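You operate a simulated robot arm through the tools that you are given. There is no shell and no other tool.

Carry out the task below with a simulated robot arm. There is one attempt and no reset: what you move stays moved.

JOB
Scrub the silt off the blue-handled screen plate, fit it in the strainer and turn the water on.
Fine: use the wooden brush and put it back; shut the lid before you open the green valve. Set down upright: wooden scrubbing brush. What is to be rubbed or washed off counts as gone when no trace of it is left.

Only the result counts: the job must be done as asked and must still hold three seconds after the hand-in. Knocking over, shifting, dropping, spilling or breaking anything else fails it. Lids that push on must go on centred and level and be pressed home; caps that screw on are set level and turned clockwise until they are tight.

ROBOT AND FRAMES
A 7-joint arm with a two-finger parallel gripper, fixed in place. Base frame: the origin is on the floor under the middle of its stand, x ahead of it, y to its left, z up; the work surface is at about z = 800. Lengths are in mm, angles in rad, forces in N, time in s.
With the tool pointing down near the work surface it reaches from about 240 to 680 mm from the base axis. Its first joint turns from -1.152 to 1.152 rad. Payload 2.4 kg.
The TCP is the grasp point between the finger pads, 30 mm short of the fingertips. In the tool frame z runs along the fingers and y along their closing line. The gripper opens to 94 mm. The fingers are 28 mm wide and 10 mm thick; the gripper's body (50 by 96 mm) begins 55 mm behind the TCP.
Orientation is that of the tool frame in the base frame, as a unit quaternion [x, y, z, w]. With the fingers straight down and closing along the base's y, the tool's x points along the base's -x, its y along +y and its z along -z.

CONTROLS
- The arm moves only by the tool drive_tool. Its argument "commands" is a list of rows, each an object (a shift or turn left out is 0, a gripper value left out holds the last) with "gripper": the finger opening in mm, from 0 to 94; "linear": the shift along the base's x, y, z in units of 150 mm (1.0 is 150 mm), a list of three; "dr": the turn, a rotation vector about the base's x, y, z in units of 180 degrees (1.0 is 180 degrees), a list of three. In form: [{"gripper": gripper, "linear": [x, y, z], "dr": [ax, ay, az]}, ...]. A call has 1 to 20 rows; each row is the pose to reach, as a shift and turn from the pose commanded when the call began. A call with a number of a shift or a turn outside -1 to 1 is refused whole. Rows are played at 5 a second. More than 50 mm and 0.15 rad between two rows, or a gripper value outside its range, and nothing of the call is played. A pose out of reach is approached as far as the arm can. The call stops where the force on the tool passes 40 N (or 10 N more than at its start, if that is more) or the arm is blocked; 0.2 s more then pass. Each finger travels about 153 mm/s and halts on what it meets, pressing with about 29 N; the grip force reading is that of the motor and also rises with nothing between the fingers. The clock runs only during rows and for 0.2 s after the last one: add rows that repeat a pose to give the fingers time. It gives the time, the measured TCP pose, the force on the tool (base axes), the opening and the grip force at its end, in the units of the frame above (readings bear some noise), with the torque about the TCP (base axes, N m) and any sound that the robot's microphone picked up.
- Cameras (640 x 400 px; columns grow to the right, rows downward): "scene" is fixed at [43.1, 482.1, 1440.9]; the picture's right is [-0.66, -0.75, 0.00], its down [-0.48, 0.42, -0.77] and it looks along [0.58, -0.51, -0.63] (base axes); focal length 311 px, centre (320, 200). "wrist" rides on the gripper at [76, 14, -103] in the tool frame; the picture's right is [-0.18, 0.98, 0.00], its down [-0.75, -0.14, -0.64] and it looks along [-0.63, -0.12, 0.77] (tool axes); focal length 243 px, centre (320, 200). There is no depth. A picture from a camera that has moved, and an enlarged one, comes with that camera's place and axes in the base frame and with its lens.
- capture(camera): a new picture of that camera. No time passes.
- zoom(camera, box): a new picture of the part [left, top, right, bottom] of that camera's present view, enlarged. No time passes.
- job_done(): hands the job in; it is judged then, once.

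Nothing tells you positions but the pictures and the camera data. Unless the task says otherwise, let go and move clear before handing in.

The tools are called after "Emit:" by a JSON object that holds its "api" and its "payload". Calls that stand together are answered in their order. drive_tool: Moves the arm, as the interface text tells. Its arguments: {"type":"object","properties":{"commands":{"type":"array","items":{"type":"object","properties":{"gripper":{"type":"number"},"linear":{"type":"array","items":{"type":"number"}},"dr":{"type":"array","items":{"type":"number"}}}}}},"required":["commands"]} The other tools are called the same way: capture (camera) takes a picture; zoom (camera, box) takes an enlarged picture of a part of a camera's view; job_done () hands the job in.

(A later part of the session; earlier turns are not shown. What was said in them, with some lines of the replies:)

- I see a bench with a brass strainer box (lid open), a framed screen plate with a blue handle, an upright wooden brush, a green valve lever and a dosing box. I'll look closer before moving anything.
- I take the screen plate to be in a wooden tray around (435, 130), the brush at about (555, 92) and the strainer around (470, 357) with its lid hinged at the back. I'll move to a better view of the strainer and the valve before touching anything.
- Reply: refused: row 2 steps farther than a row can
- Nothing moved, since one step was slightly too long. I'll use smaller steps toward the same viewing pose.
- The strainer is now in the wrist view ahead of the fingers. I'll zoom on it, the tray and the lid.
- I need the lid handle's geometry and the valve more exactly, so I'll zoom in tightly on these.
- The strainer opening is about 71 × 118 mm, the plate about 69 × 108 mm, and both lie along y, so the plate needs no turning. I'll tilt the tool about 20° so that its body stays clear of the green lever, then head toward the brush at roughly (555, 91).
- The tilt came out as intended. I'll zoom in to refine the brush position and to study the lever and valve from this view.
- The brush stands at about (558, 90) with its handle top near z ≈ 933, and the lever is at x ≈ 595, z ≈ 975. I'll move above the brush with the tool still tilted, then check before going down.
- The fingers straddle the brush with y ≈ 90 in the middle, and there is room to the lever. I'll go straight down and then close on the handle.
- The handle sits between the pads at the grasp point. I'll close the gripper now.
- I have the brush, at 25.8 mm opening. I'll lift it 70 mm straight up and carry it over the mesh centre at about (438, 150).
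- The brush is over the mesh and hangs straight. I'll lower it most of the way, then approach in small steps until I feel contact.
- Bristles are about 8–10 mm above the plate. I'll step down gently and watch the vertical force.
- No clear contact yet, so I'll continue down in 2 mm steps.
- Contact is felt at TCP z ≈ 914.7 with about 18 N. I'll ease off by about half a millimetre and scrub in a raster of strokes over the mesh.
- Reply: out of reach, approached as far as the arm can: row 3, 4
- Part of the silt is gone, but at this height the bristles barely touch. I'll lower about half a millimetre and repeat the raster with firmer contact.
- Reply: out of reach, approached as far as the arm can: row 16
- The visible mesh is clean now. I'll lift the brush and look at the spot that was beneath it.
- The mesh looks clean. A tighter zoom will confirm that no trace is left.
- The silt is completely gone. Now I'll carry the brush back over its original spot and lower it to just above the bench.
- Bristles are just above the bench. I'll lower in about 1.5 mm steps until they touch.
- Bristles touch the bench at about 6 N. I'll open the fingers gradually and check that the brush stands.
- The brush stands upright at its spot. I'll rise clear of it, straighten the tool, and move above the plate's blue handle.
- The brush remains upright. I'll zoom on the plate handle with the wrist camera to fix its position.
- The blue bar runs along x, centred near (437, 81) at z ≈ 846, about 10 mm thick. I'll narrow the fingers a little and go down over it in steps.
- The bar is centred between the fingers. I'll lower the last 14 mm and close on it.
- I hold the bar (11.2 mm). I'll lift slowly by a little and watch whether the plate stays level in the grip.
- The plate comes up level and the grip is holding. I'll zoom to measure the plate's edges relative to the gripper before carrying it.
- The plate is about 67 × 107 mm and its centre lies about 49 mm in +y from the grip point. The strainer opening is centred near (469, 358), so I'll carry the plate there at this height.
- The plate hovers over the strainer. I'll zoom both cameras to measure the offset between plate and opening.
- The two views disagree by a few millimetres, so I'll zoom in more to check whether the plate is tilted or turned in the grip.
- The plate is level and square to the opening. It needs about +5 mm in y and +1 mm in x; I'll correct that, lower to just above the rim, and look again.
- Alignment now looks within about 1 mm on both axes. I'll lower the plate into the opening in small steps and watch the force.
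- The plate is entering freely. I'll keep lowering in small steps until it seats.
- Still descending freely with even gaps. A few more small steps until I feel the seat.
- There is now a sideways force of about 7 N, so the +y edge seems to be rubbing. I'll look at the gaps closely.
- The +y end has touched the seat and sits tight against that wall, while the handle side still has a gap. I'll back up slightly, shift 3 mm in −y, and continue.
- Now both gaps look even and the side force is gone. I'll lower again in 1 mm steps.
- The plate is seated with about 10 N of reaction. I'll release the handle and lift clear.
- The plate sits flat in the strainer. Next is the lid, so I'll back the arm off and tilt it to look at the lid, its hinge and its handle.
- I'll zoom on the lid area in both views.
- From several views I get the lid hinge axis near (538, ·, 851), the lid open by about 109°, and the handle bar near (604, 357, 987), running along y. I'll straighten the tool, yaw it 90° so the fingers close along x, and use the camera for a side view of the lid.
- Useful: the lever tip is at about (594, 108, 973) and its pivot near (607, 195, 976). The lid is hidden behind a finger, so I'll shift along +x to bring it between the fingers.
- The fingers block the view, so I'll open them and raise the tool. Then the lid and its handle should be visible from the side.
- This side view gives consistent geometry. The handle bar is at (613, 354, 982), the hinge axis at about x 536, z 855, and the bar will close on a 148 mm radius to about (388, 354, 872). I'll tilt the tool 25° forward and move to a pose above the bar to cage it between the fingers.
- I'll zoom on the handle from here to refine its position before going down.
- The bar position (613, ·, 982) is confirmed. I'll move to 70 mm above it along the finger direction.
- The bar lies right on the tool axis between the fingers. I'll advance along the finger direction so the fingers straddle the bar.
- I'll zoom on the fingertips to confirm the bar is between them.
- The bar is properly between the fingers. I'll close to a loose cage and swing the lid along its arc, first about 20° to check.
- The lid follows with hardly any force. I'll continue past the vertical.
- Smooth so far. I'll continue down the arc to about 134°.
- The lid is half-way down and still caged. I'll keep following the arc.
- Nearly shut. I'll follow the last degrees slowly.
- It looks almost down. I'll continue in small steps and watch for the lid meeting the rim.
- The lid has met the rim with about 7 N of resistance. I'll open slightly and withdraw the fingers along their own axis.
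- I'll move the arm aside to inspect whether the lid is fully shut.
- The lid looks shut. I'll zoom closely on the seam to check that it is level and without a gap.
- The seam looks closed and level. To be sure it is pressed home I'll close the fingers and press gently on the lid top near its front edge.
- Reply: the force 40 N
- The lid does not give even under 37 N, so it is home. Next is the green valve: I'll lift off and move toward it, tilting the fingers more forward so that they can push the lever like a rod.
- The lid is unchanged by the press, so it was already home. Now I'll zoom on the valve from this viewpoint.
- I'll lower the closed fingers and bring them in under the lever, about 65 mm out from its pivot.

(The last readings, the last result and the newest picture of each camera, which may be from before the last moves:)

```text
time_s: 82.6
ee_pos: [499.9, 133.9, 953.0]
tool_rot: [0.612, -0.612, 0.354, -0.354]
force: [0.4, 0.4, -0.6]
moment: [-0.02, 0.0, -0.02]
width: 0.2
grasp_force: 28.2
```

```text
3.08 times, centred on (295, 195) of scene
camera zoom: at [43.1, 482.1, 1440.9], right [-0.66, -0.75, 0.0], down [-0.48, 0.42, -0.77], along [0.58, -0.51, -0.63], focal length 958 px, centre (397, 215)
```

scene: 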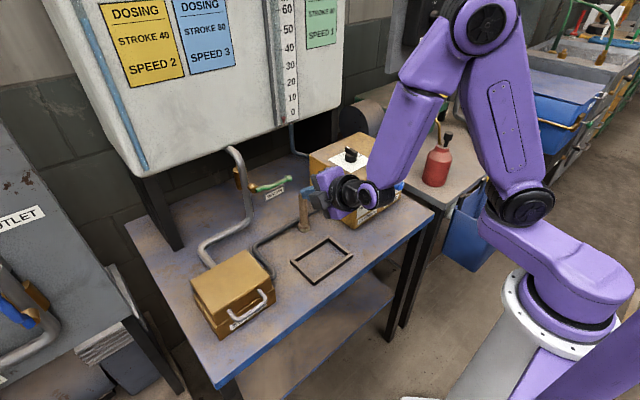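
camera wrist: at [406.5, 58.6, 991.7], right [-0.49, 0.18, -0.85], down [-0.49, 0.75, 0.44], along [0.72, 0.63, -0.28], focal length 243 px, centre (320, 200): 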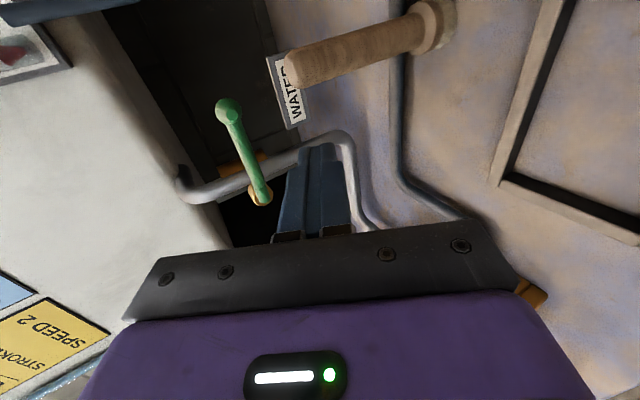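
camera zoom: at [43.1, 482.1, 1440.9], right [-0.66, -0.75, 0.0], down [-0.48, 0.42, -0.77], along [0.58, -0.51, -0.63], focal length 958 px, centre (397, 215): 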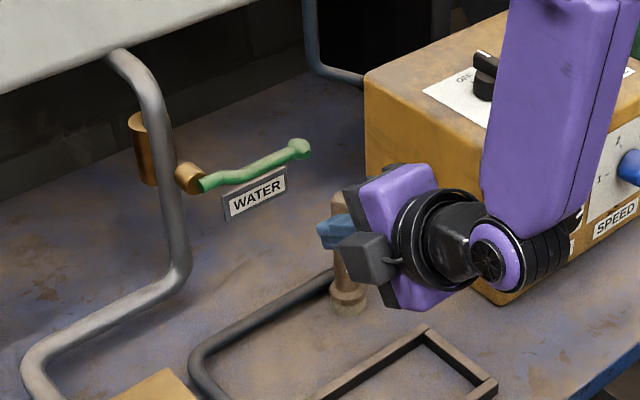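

The path under the lever is clear of the brush. I'll advance in +x until the fingertips are beneath the lever.

Emit:
{"api": "drive_tool", "payload": {"commands": [{"linear": [0.15, 0.0, 0.0]}, {"linear": [0.3, 0.0, 0.0]}, {"linear": [0.45, 0.0, 0.0]}, {"linear": [0.587, 0.0, 0.0]}, {"linear": [0.587, 0.0, 0.0]}]}}

Emit:
{"api": "capture", "payload": {"camera": "wrist"}}

Emit:
{"api": "zoom", "payload": {"camera": "scene", "box": [215, 130, 375, 260]}}

```text
time_s: 83.8
ee_pos: [586.7, 134.0, 953.4]
tool_rot: [0.613, -0.612, 0.354, -0.353]
force: [-0.9, 0.0, -1.7]
moment: [-0.02, 0.0, 0.01]
width: 0.0
grasp_force: 28.8
```

```text
taken
camera wrist: at [494.2, 58.1, 991.3], right [-0.49, 0.18, -0.85], down [-0.48, 0.75, 0.44], along [0.72, 0.63, -0.28], focal length 243 px, centre (320, 200)
```

wrist: 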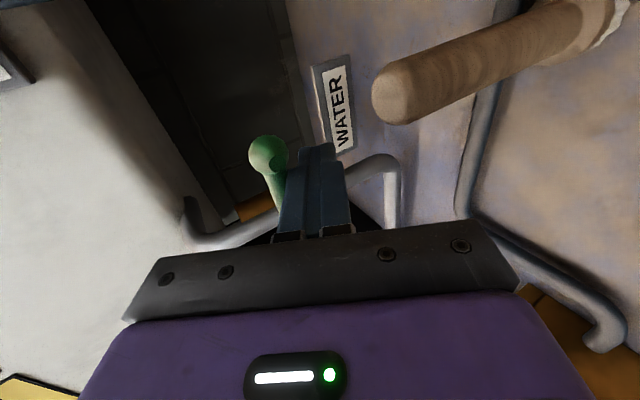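

```text
3.08 times, centred on (295, 195) of scene
camera zoom: at [43.1, 482.1, 1440.9], right [-0.66, -0.75, 0.0], down [-0.48, 0.42, -0.77], along [0.58, -0.51, -0.63], focal length 958 px, centre (397, 215)
```

zoom: 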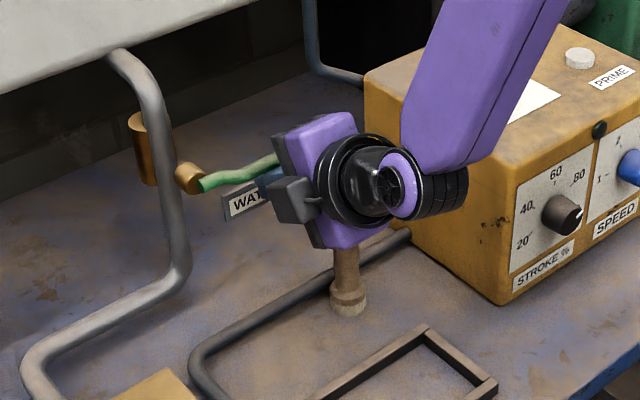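

The fingertips are under the lever. I'll raise slowly and see whether the lever turns upward.

Emit:
{"api": "drive_tool", "payload": {"commands": [{"linear": [0, 0, 0.02]}, {"linear": [0, 0, 0.04]}, {"linear": [0, 0, 0.06]}, {"linear": [0, 0, 0.06]}]}}

Emit:
{"api": "drive_tool", "payload": {"commands": [{"linear": [0, 0, 0.013]}, {"linear": [0, 0, 0.026]}, {"linear": [0, 0, 0.026]}]}}

Emit:
{"api": "capture", "payload": {"camera": "wrist"}}

Emit:
{"api": "zoom", "payload": {"camera": "scene", "box": [235, 150, 315, 220]}}

```text
time_s: 84.8
ee_pos: [587.5, 133.6, 962.1]
tool_rot: [0.613, -0.612, 0.353, -0.353]
force: [-1.9, 0.1, -0.8]
moment: [0.02, 0.01, 0.02]
width: 0.0
grasp_force: 28.9
```

```text
time_s: 85.6
ee_pos: [588.6, 133.4, 965.2]
tool_rot: [-0.613, 0.613, -0.353, 0.352]
force: [-3.5, 1.1, -1.9]
moment: [-0.04, -0.03, 0.07]
width: 0.0
grasp_force: 28.9
```

```text
taken
camera wrist: at [495.1, 57.8, 1004.5], right [-0.49, 0.18, -0.85], down [-0.49, 0.75, 0.44], along [0.72, 0.63, -0.28], focal length 243 px, centre (320, 200)
```

wrist: 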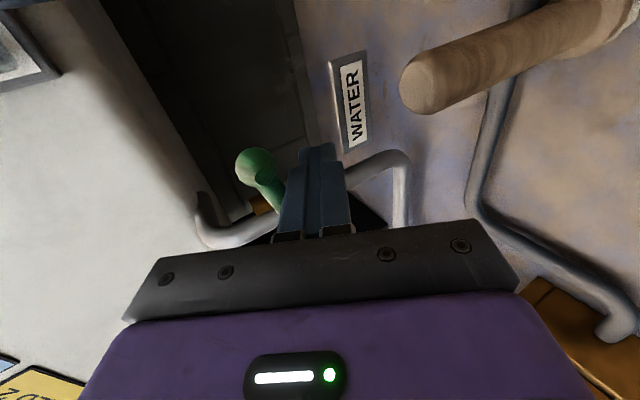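

```text
5.71 times, centred on (275, 185) of scene
camera zoom: at [43.1, 482.1, 1440.9], right [-0.66, -0.75, 0.0], down [-0.48, 0.42, -0.77], along [0.58, -0.51, -0.63], focal length 1780 px, centre (577, 286)
```

zoom: 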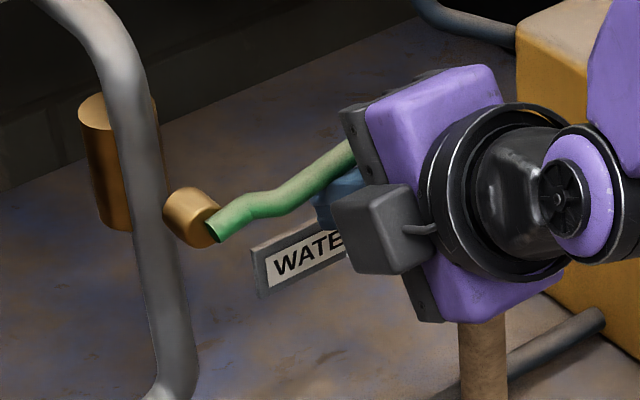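

The lever is already turning upward with only a few newtons, so up is the opening direction. I'll follow its arc around the pivot, keeping the fingers under it.

Emit:
{"api": "drive_tool", "payload": {"commands": [{"linear": [0, -0.006, 0.032]}, {"linear": [0, -0.013, 0.063]}, {"linear": [0, -0.016, 0.092]}, {"linear": [0, -0.016, 0.12]}, {"linear": [0, -0.013, 0.152]}, {"linear": [0, -0.011, 0.185]}, {"linear": [0, -0.005, 0.213]}, {"linear": [0, 0.0, 0.241]}, {"linear": [0, 0.0, 0.241]}]}}

Emit:
{"api": "capture", "payload": {"camera": "wrist"}}

Emit:
{"api": "zoom", "payload": {"camera": "scene", "box": [225, 120, 325, 220]}}

```text
time_s: 87.6
ee_pos: [589.0, 134.2, 1002.1]
tool_rot: [0.613, -0.613, 0.353, -0.352]
force: [-1.0, 0.0, -1.8]
moment: [0.03, -0.02, 0.02]
width: 0.0
grasp_force: 28.8
```

```text
taken
camera wrist: at [495.0, 58.5, 1041.4], right [-0.49, 0.18, -0.85], down [-0.49, 0.75, 0.44], along [0.72, 0.63, -0.28], focal length 243 px, centre (320, 200)
```

wrist: 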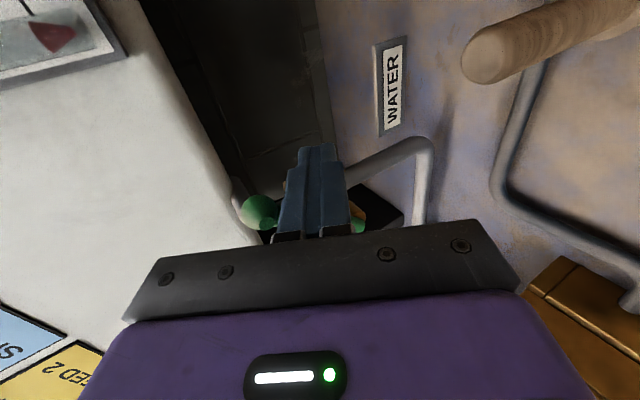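

```text
4.00 times, centred on (275, 170) of scene
camera zoom: at [43.1, 482.1, 1440.9], right [-0.66, -0.75, 0.0], down [-0.48, 0.42, -0.77], along [0.58, -0.51, -0.63], focal length 1246 px, centre (500, 320)
```

zoom: 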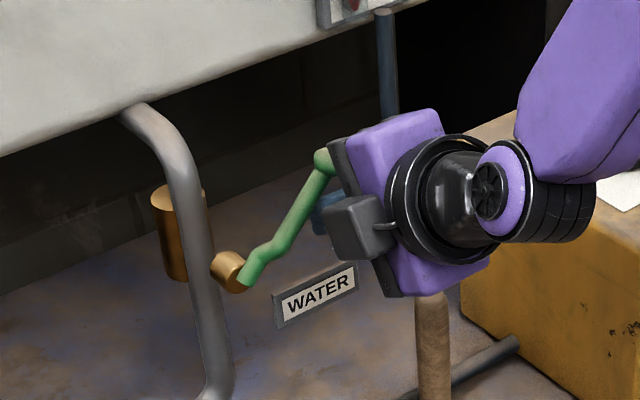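

The lever is about 40° up and turning freely. I'll continue the arc.

Emit:
{"api": "drive_tool", "payload": {"commands": [{"linear": [0, 0.01, 0.03]}, {"linear": [0, 0.021, 0.061]}, {"linear": [0, 0.034, 0.088]}, {"linear": [0, 0.047, 0.113]}, {"linear": [0, 0.065, 0.14]}, {"linear": [0, 0.083, 0.166]}, {"linear": [0, 0.102, 0.188]}, {"linear": [0, 0.121, 0.209]}, {"linear": [0, 0.145, 0.231]}, {"linear": [0, 0.169, 0.251]}, {"linear": [0, 0.169, 0.251]}]}}

Emit:
{"api": "capture", "payload": {"camera": "wrist"}}

Emit:
{"api": "zoom", "payload": {"camera": "scene", "box": [225, 120, 325, 220]}}

```text
time_s: 90.0
ee_pos: [589.6, 159.6, 1039.9]
tool_rot: [-0.612, 0.612, -0.354, 0.354]
force: [0.3, -0.5, 0.2]
moment: [-0.01, -0.02, -0.06]
width: 0.3
grasp_force: 28.4
```

```text
taken
camera wrist: at [495.8, 83.8, 1079.0], right [-0.49, 0.18, -0.85], down [-0.49, 0.75, 0.44], along [0.72, 0.63, -0.28], focal length 243 px, centre (320, 200)
```

wrist: 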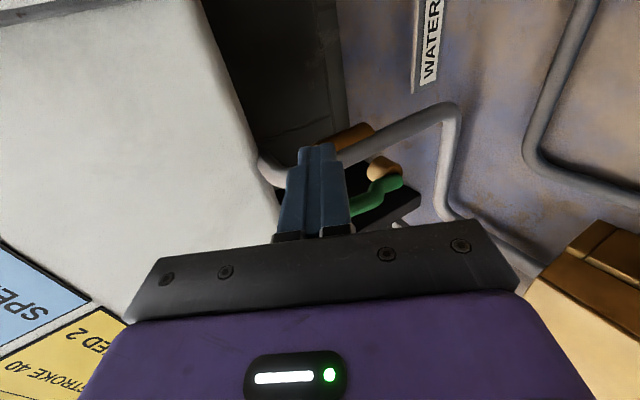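

```text
4.00 times, centred on (275, 170) of scene
camera zoom: at [43.1, 482.1, 1440.9], right [-0.66, -0.75, 0.0], down [-0.48, 0.42, -0.77], along [0.58, -0.51, -0.63], focal length 1246 px, centre (500, 320)
```

zoom: 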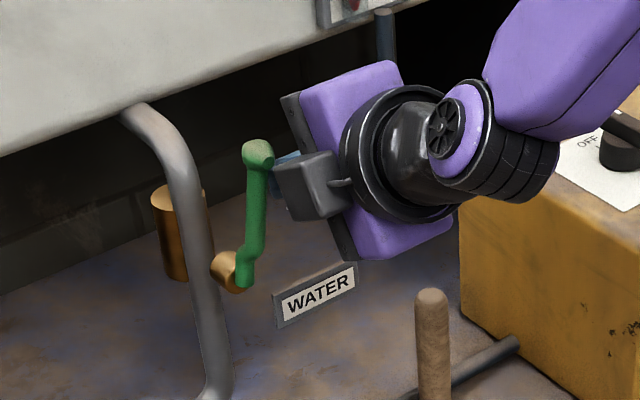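

The lever is about 20° short of vertical. I'll continue gently toward vertical and look for its end stop.

Emit:
{"api": "drive_tool", "payload": {"commands": [{"linear": [0, 0.024, 0.016]}, {"linear": [0, 0.048, 0.031]}, {"linear": [0, 0.073, 0.044]}, {"linear": [0, 0.099, 0.057]}, {"linear": [0, 0.12, 0.065]}, {"linear": [0, 0.137, 0.071]}, {"linear": [0, 0.137, 0.071]}]}}

Emit:
{"api": "capture", "payload": {"camera": "wrist"}}

Emit:
{"api": "zoom", "payload": {"camera": "scene", "box": [225, 120, 325, 220]}}

```text
time_s: 91.6
ee_pos: [589.6, 174.8, 1048.7]
tool_rot: [-0.611, 0.616, -0.354, 0.35]
force: [-3.4, -22.8, -12.6]
moment: [0.12, 0.05, -0.1]
width: 0.1
grasp_force: 29.0
```

```text
taken
camera wrist: at [495.3, 100.7, 1088.3], right [-0.49, 0.19, -0.85], down [-0.48, 0.76, 0.44], along [0.73, 0.62, -0.29], focal length 243 px, centre (320, 200)
```

wrist: 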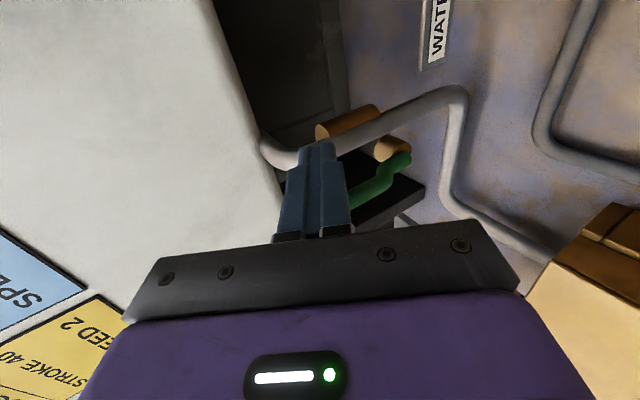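

```text
4.00 times, centred on (275, 170) of scene
camera zoom: at [43.3, 481.4, 1441.1], right [-0.66, -0.75, 0.0], down [-0.48, 0.42, -0.77], along [0.58, -0.51, -0.63], focal length 1246 px, centre (500, 320)
```

zoom: 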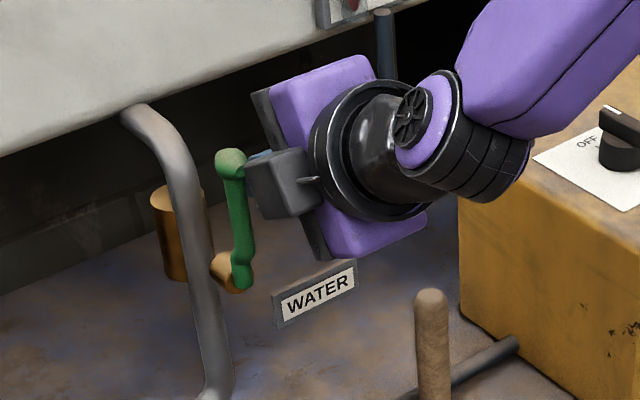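

The force rises to about 23 N with the lever upright, parallel to the pipe, so that is the open end stop. I'll back off sideways and withdraw.

Emit:
{"api": "drive_tool", "payload": {"commands": [{"linear": [0, -0.05, -0.01]}, {"linear": [0, -0.15, -0.01]}, {"linear": [-0.15, -0.2, 0.0]}, {"linear": [-0.4, -0.2, 0.05]}, {"linear": [-0.65, -0.2, 0.1]}, {"linear": [-0.9, -0.2, 0.2]}, {"linear": [-0.9, -0.2, 0.2]}]}}

Emit:
{"api": "capture", "payload": {"camera": "scene"}}

Emit:
{"api": "zoom", "payload": {"camera": "scene", "box": [215, 130, 325, 230]}}

Emit:
{"api": "capture", "payload": {"camera": "wrist"}}

```text
time_s: 93.2
ee_pos: [451.3, 152.1, 1081.4]
tool_rot: [-0.613, 0.613, -0.353, 0.353]
force: [0.7, 0.3, 0.2]
moment: [-0.01, -0.01, -0.01]
width: 0.0
grasp_force: 29.1
```

```text
taken
```

scene: 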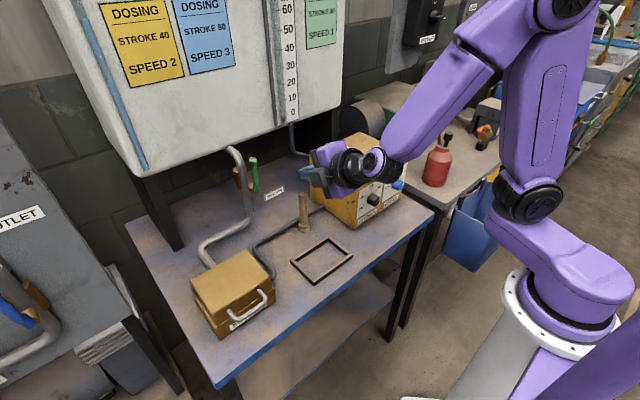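

```text
4.00 times, centred on (270, 180) of scene
camera zoom: at [43.1, 482.1, 1440.9], right [-0.66, -0.75, 0.0], down [-0.48, 0.42, -0.77], along [0.58, -0.51, -0.63], focal length 1246 px, centre (520, 280)
```

zoom: 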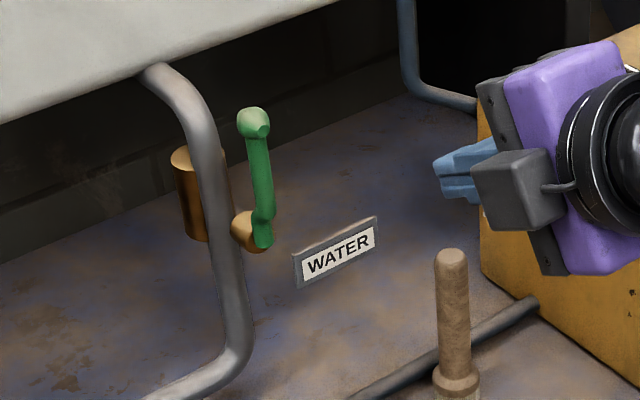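

```text
taken
camera wrist: at [358.4, 75.1, 1119.8], right [-0.49, 0.18, -0.85], down [-0.49, 0.75, 0.44], along [0.72, 0.63, -0.28], focal length 243 px, centre (320, 200)
```

wrist: 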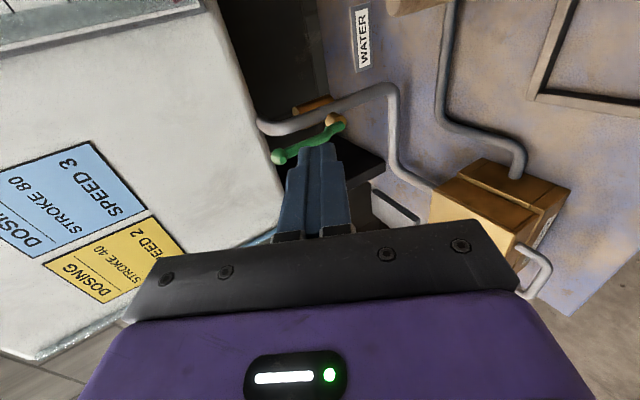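

The lever stays upright and the arm is clear. I'll raise the arm to a safe pose and check the brush, strainer, lid and tray a last time.

Emit:
{"api": "drive_tool", "payload": {"commands": [{"linear": [-0.1, 0, 0.2], "gripper": 40}, {"linear": [-0.2, 0, 0.45], "gripper": 60}, {"linear": [-0.3, 0, 0.7], "gripper": 60}, {"linear": [-0.3, 0, 0.7], "gripper": 60}, {"linear": [-0.3, 0, 0.7], "gripper": 60}]}}

Emit:
{"api": "zoom", "payload": {"camera": "scene", "box": [260, 180, 380, 300]}}

Emit:
{"api": "zoom", "payload": {"camera": "scene", "box": [140, 180, 300, 350]}}

Emit:
{"api": "zoom", "payload": {"camera": "scene", "box": [195, 240, 285, 340]}}

Emit:
{"api": "capture", "payload": {"camera": "scene"}}

```text
time_s: 94.4
ee_pos: [409.7, 151.2, 1187.0]
tool_rot: [-0.613, 0.613, -0.353, 0.353]
force: [0.0, -0.2, 0.3]
moment: [-0.04, 0.0, -0.01]
width: 60.2
grasp_force: 0.0
```

```text
3.33 times, centred on (320, 240) of scene
camera zoom: at [43.1, 482.1, 1440.9], right [-0.66, -0.75, 0.0], down [-0.48, 0.42, -0.77], along [0.58, -0.51, -0.63], focal length 1038 px, centre (320, 67)
```

zoom: 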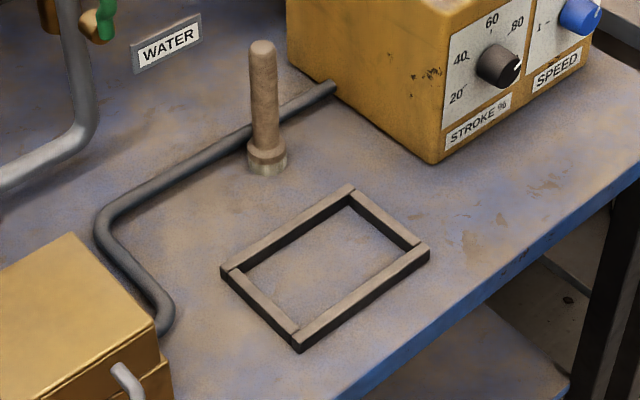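

```text
2.35 times, centred on (220, 265) of scene
camera zoom: at [43.1, 482.1, 1440.9], right [-0.66, -0.75, 0.0], down [-0.48, 0.42, -0.77], along [0.58, -0.51, -0.63], focal length 733 px, centre (555, 47)
```

zoom: 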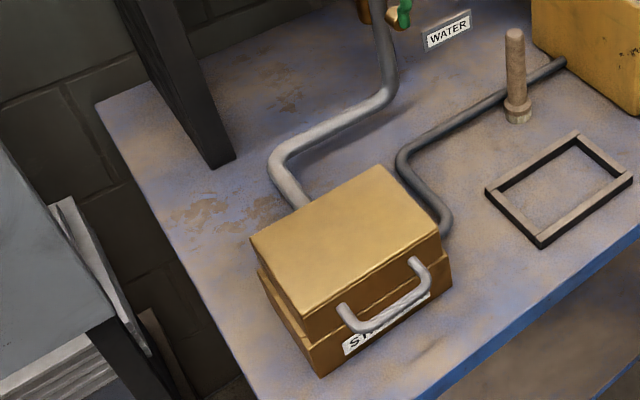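

```text
4.00 times, centred on (240, 290) of scene
camera zoom: at [43.1, 482.1, 1440.9], right [-0.66, -0.75, 0.0], down [-0.48, 0.42, -0.77], along [0.58, -0.51, -0.63], focal length 1246 px, centre (640, -160)
```

zoom: 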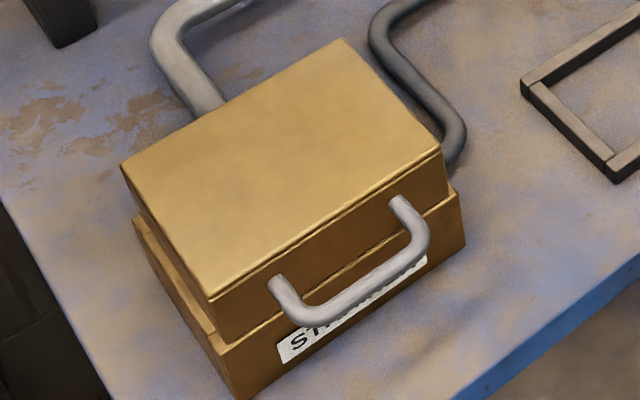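

```text
taken
```

scene: 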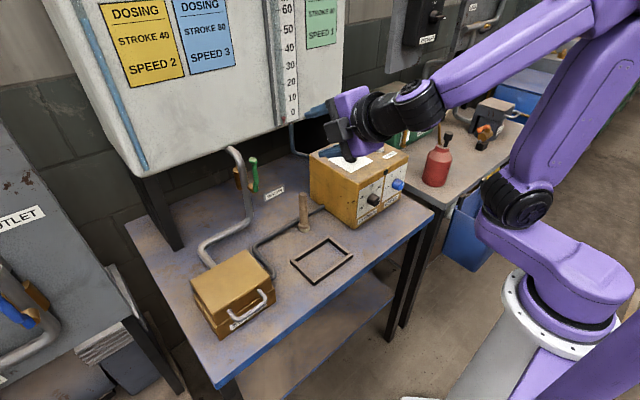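

The mesh is clean, and the plate is in the strainer under a level, shut lid. The brush stands upright at its original spot, the valve lever is vertical at its open stop, and the arm is clear. I'm handing the job in.

Emit:
{"api": "job_done", "payload": {}}

```text
The job is handed in.
```

The job is done and handed in; I don't have a verdict back yet.

- **Screen plate:** I scrubbed the silt off with the wooden brush. A close zoom of the mesh showed no trace left. The plate is seated in the strainer.
- **Brush:** It is back upright at its original spot.
- **Lid:** I shut it before touching the valve. It lies level, and it did not move when I pressed on it with about 37 N.
- **Green valve:** I turned the lever up until it hit its stop, parallel to the pipe. It stayed there after I let go. Nothing in the pictures or readings showed the water actually running.

In the last pictures, nothing else on the bench had been knocked over or shifted. The arm is clear with the gripper empty.
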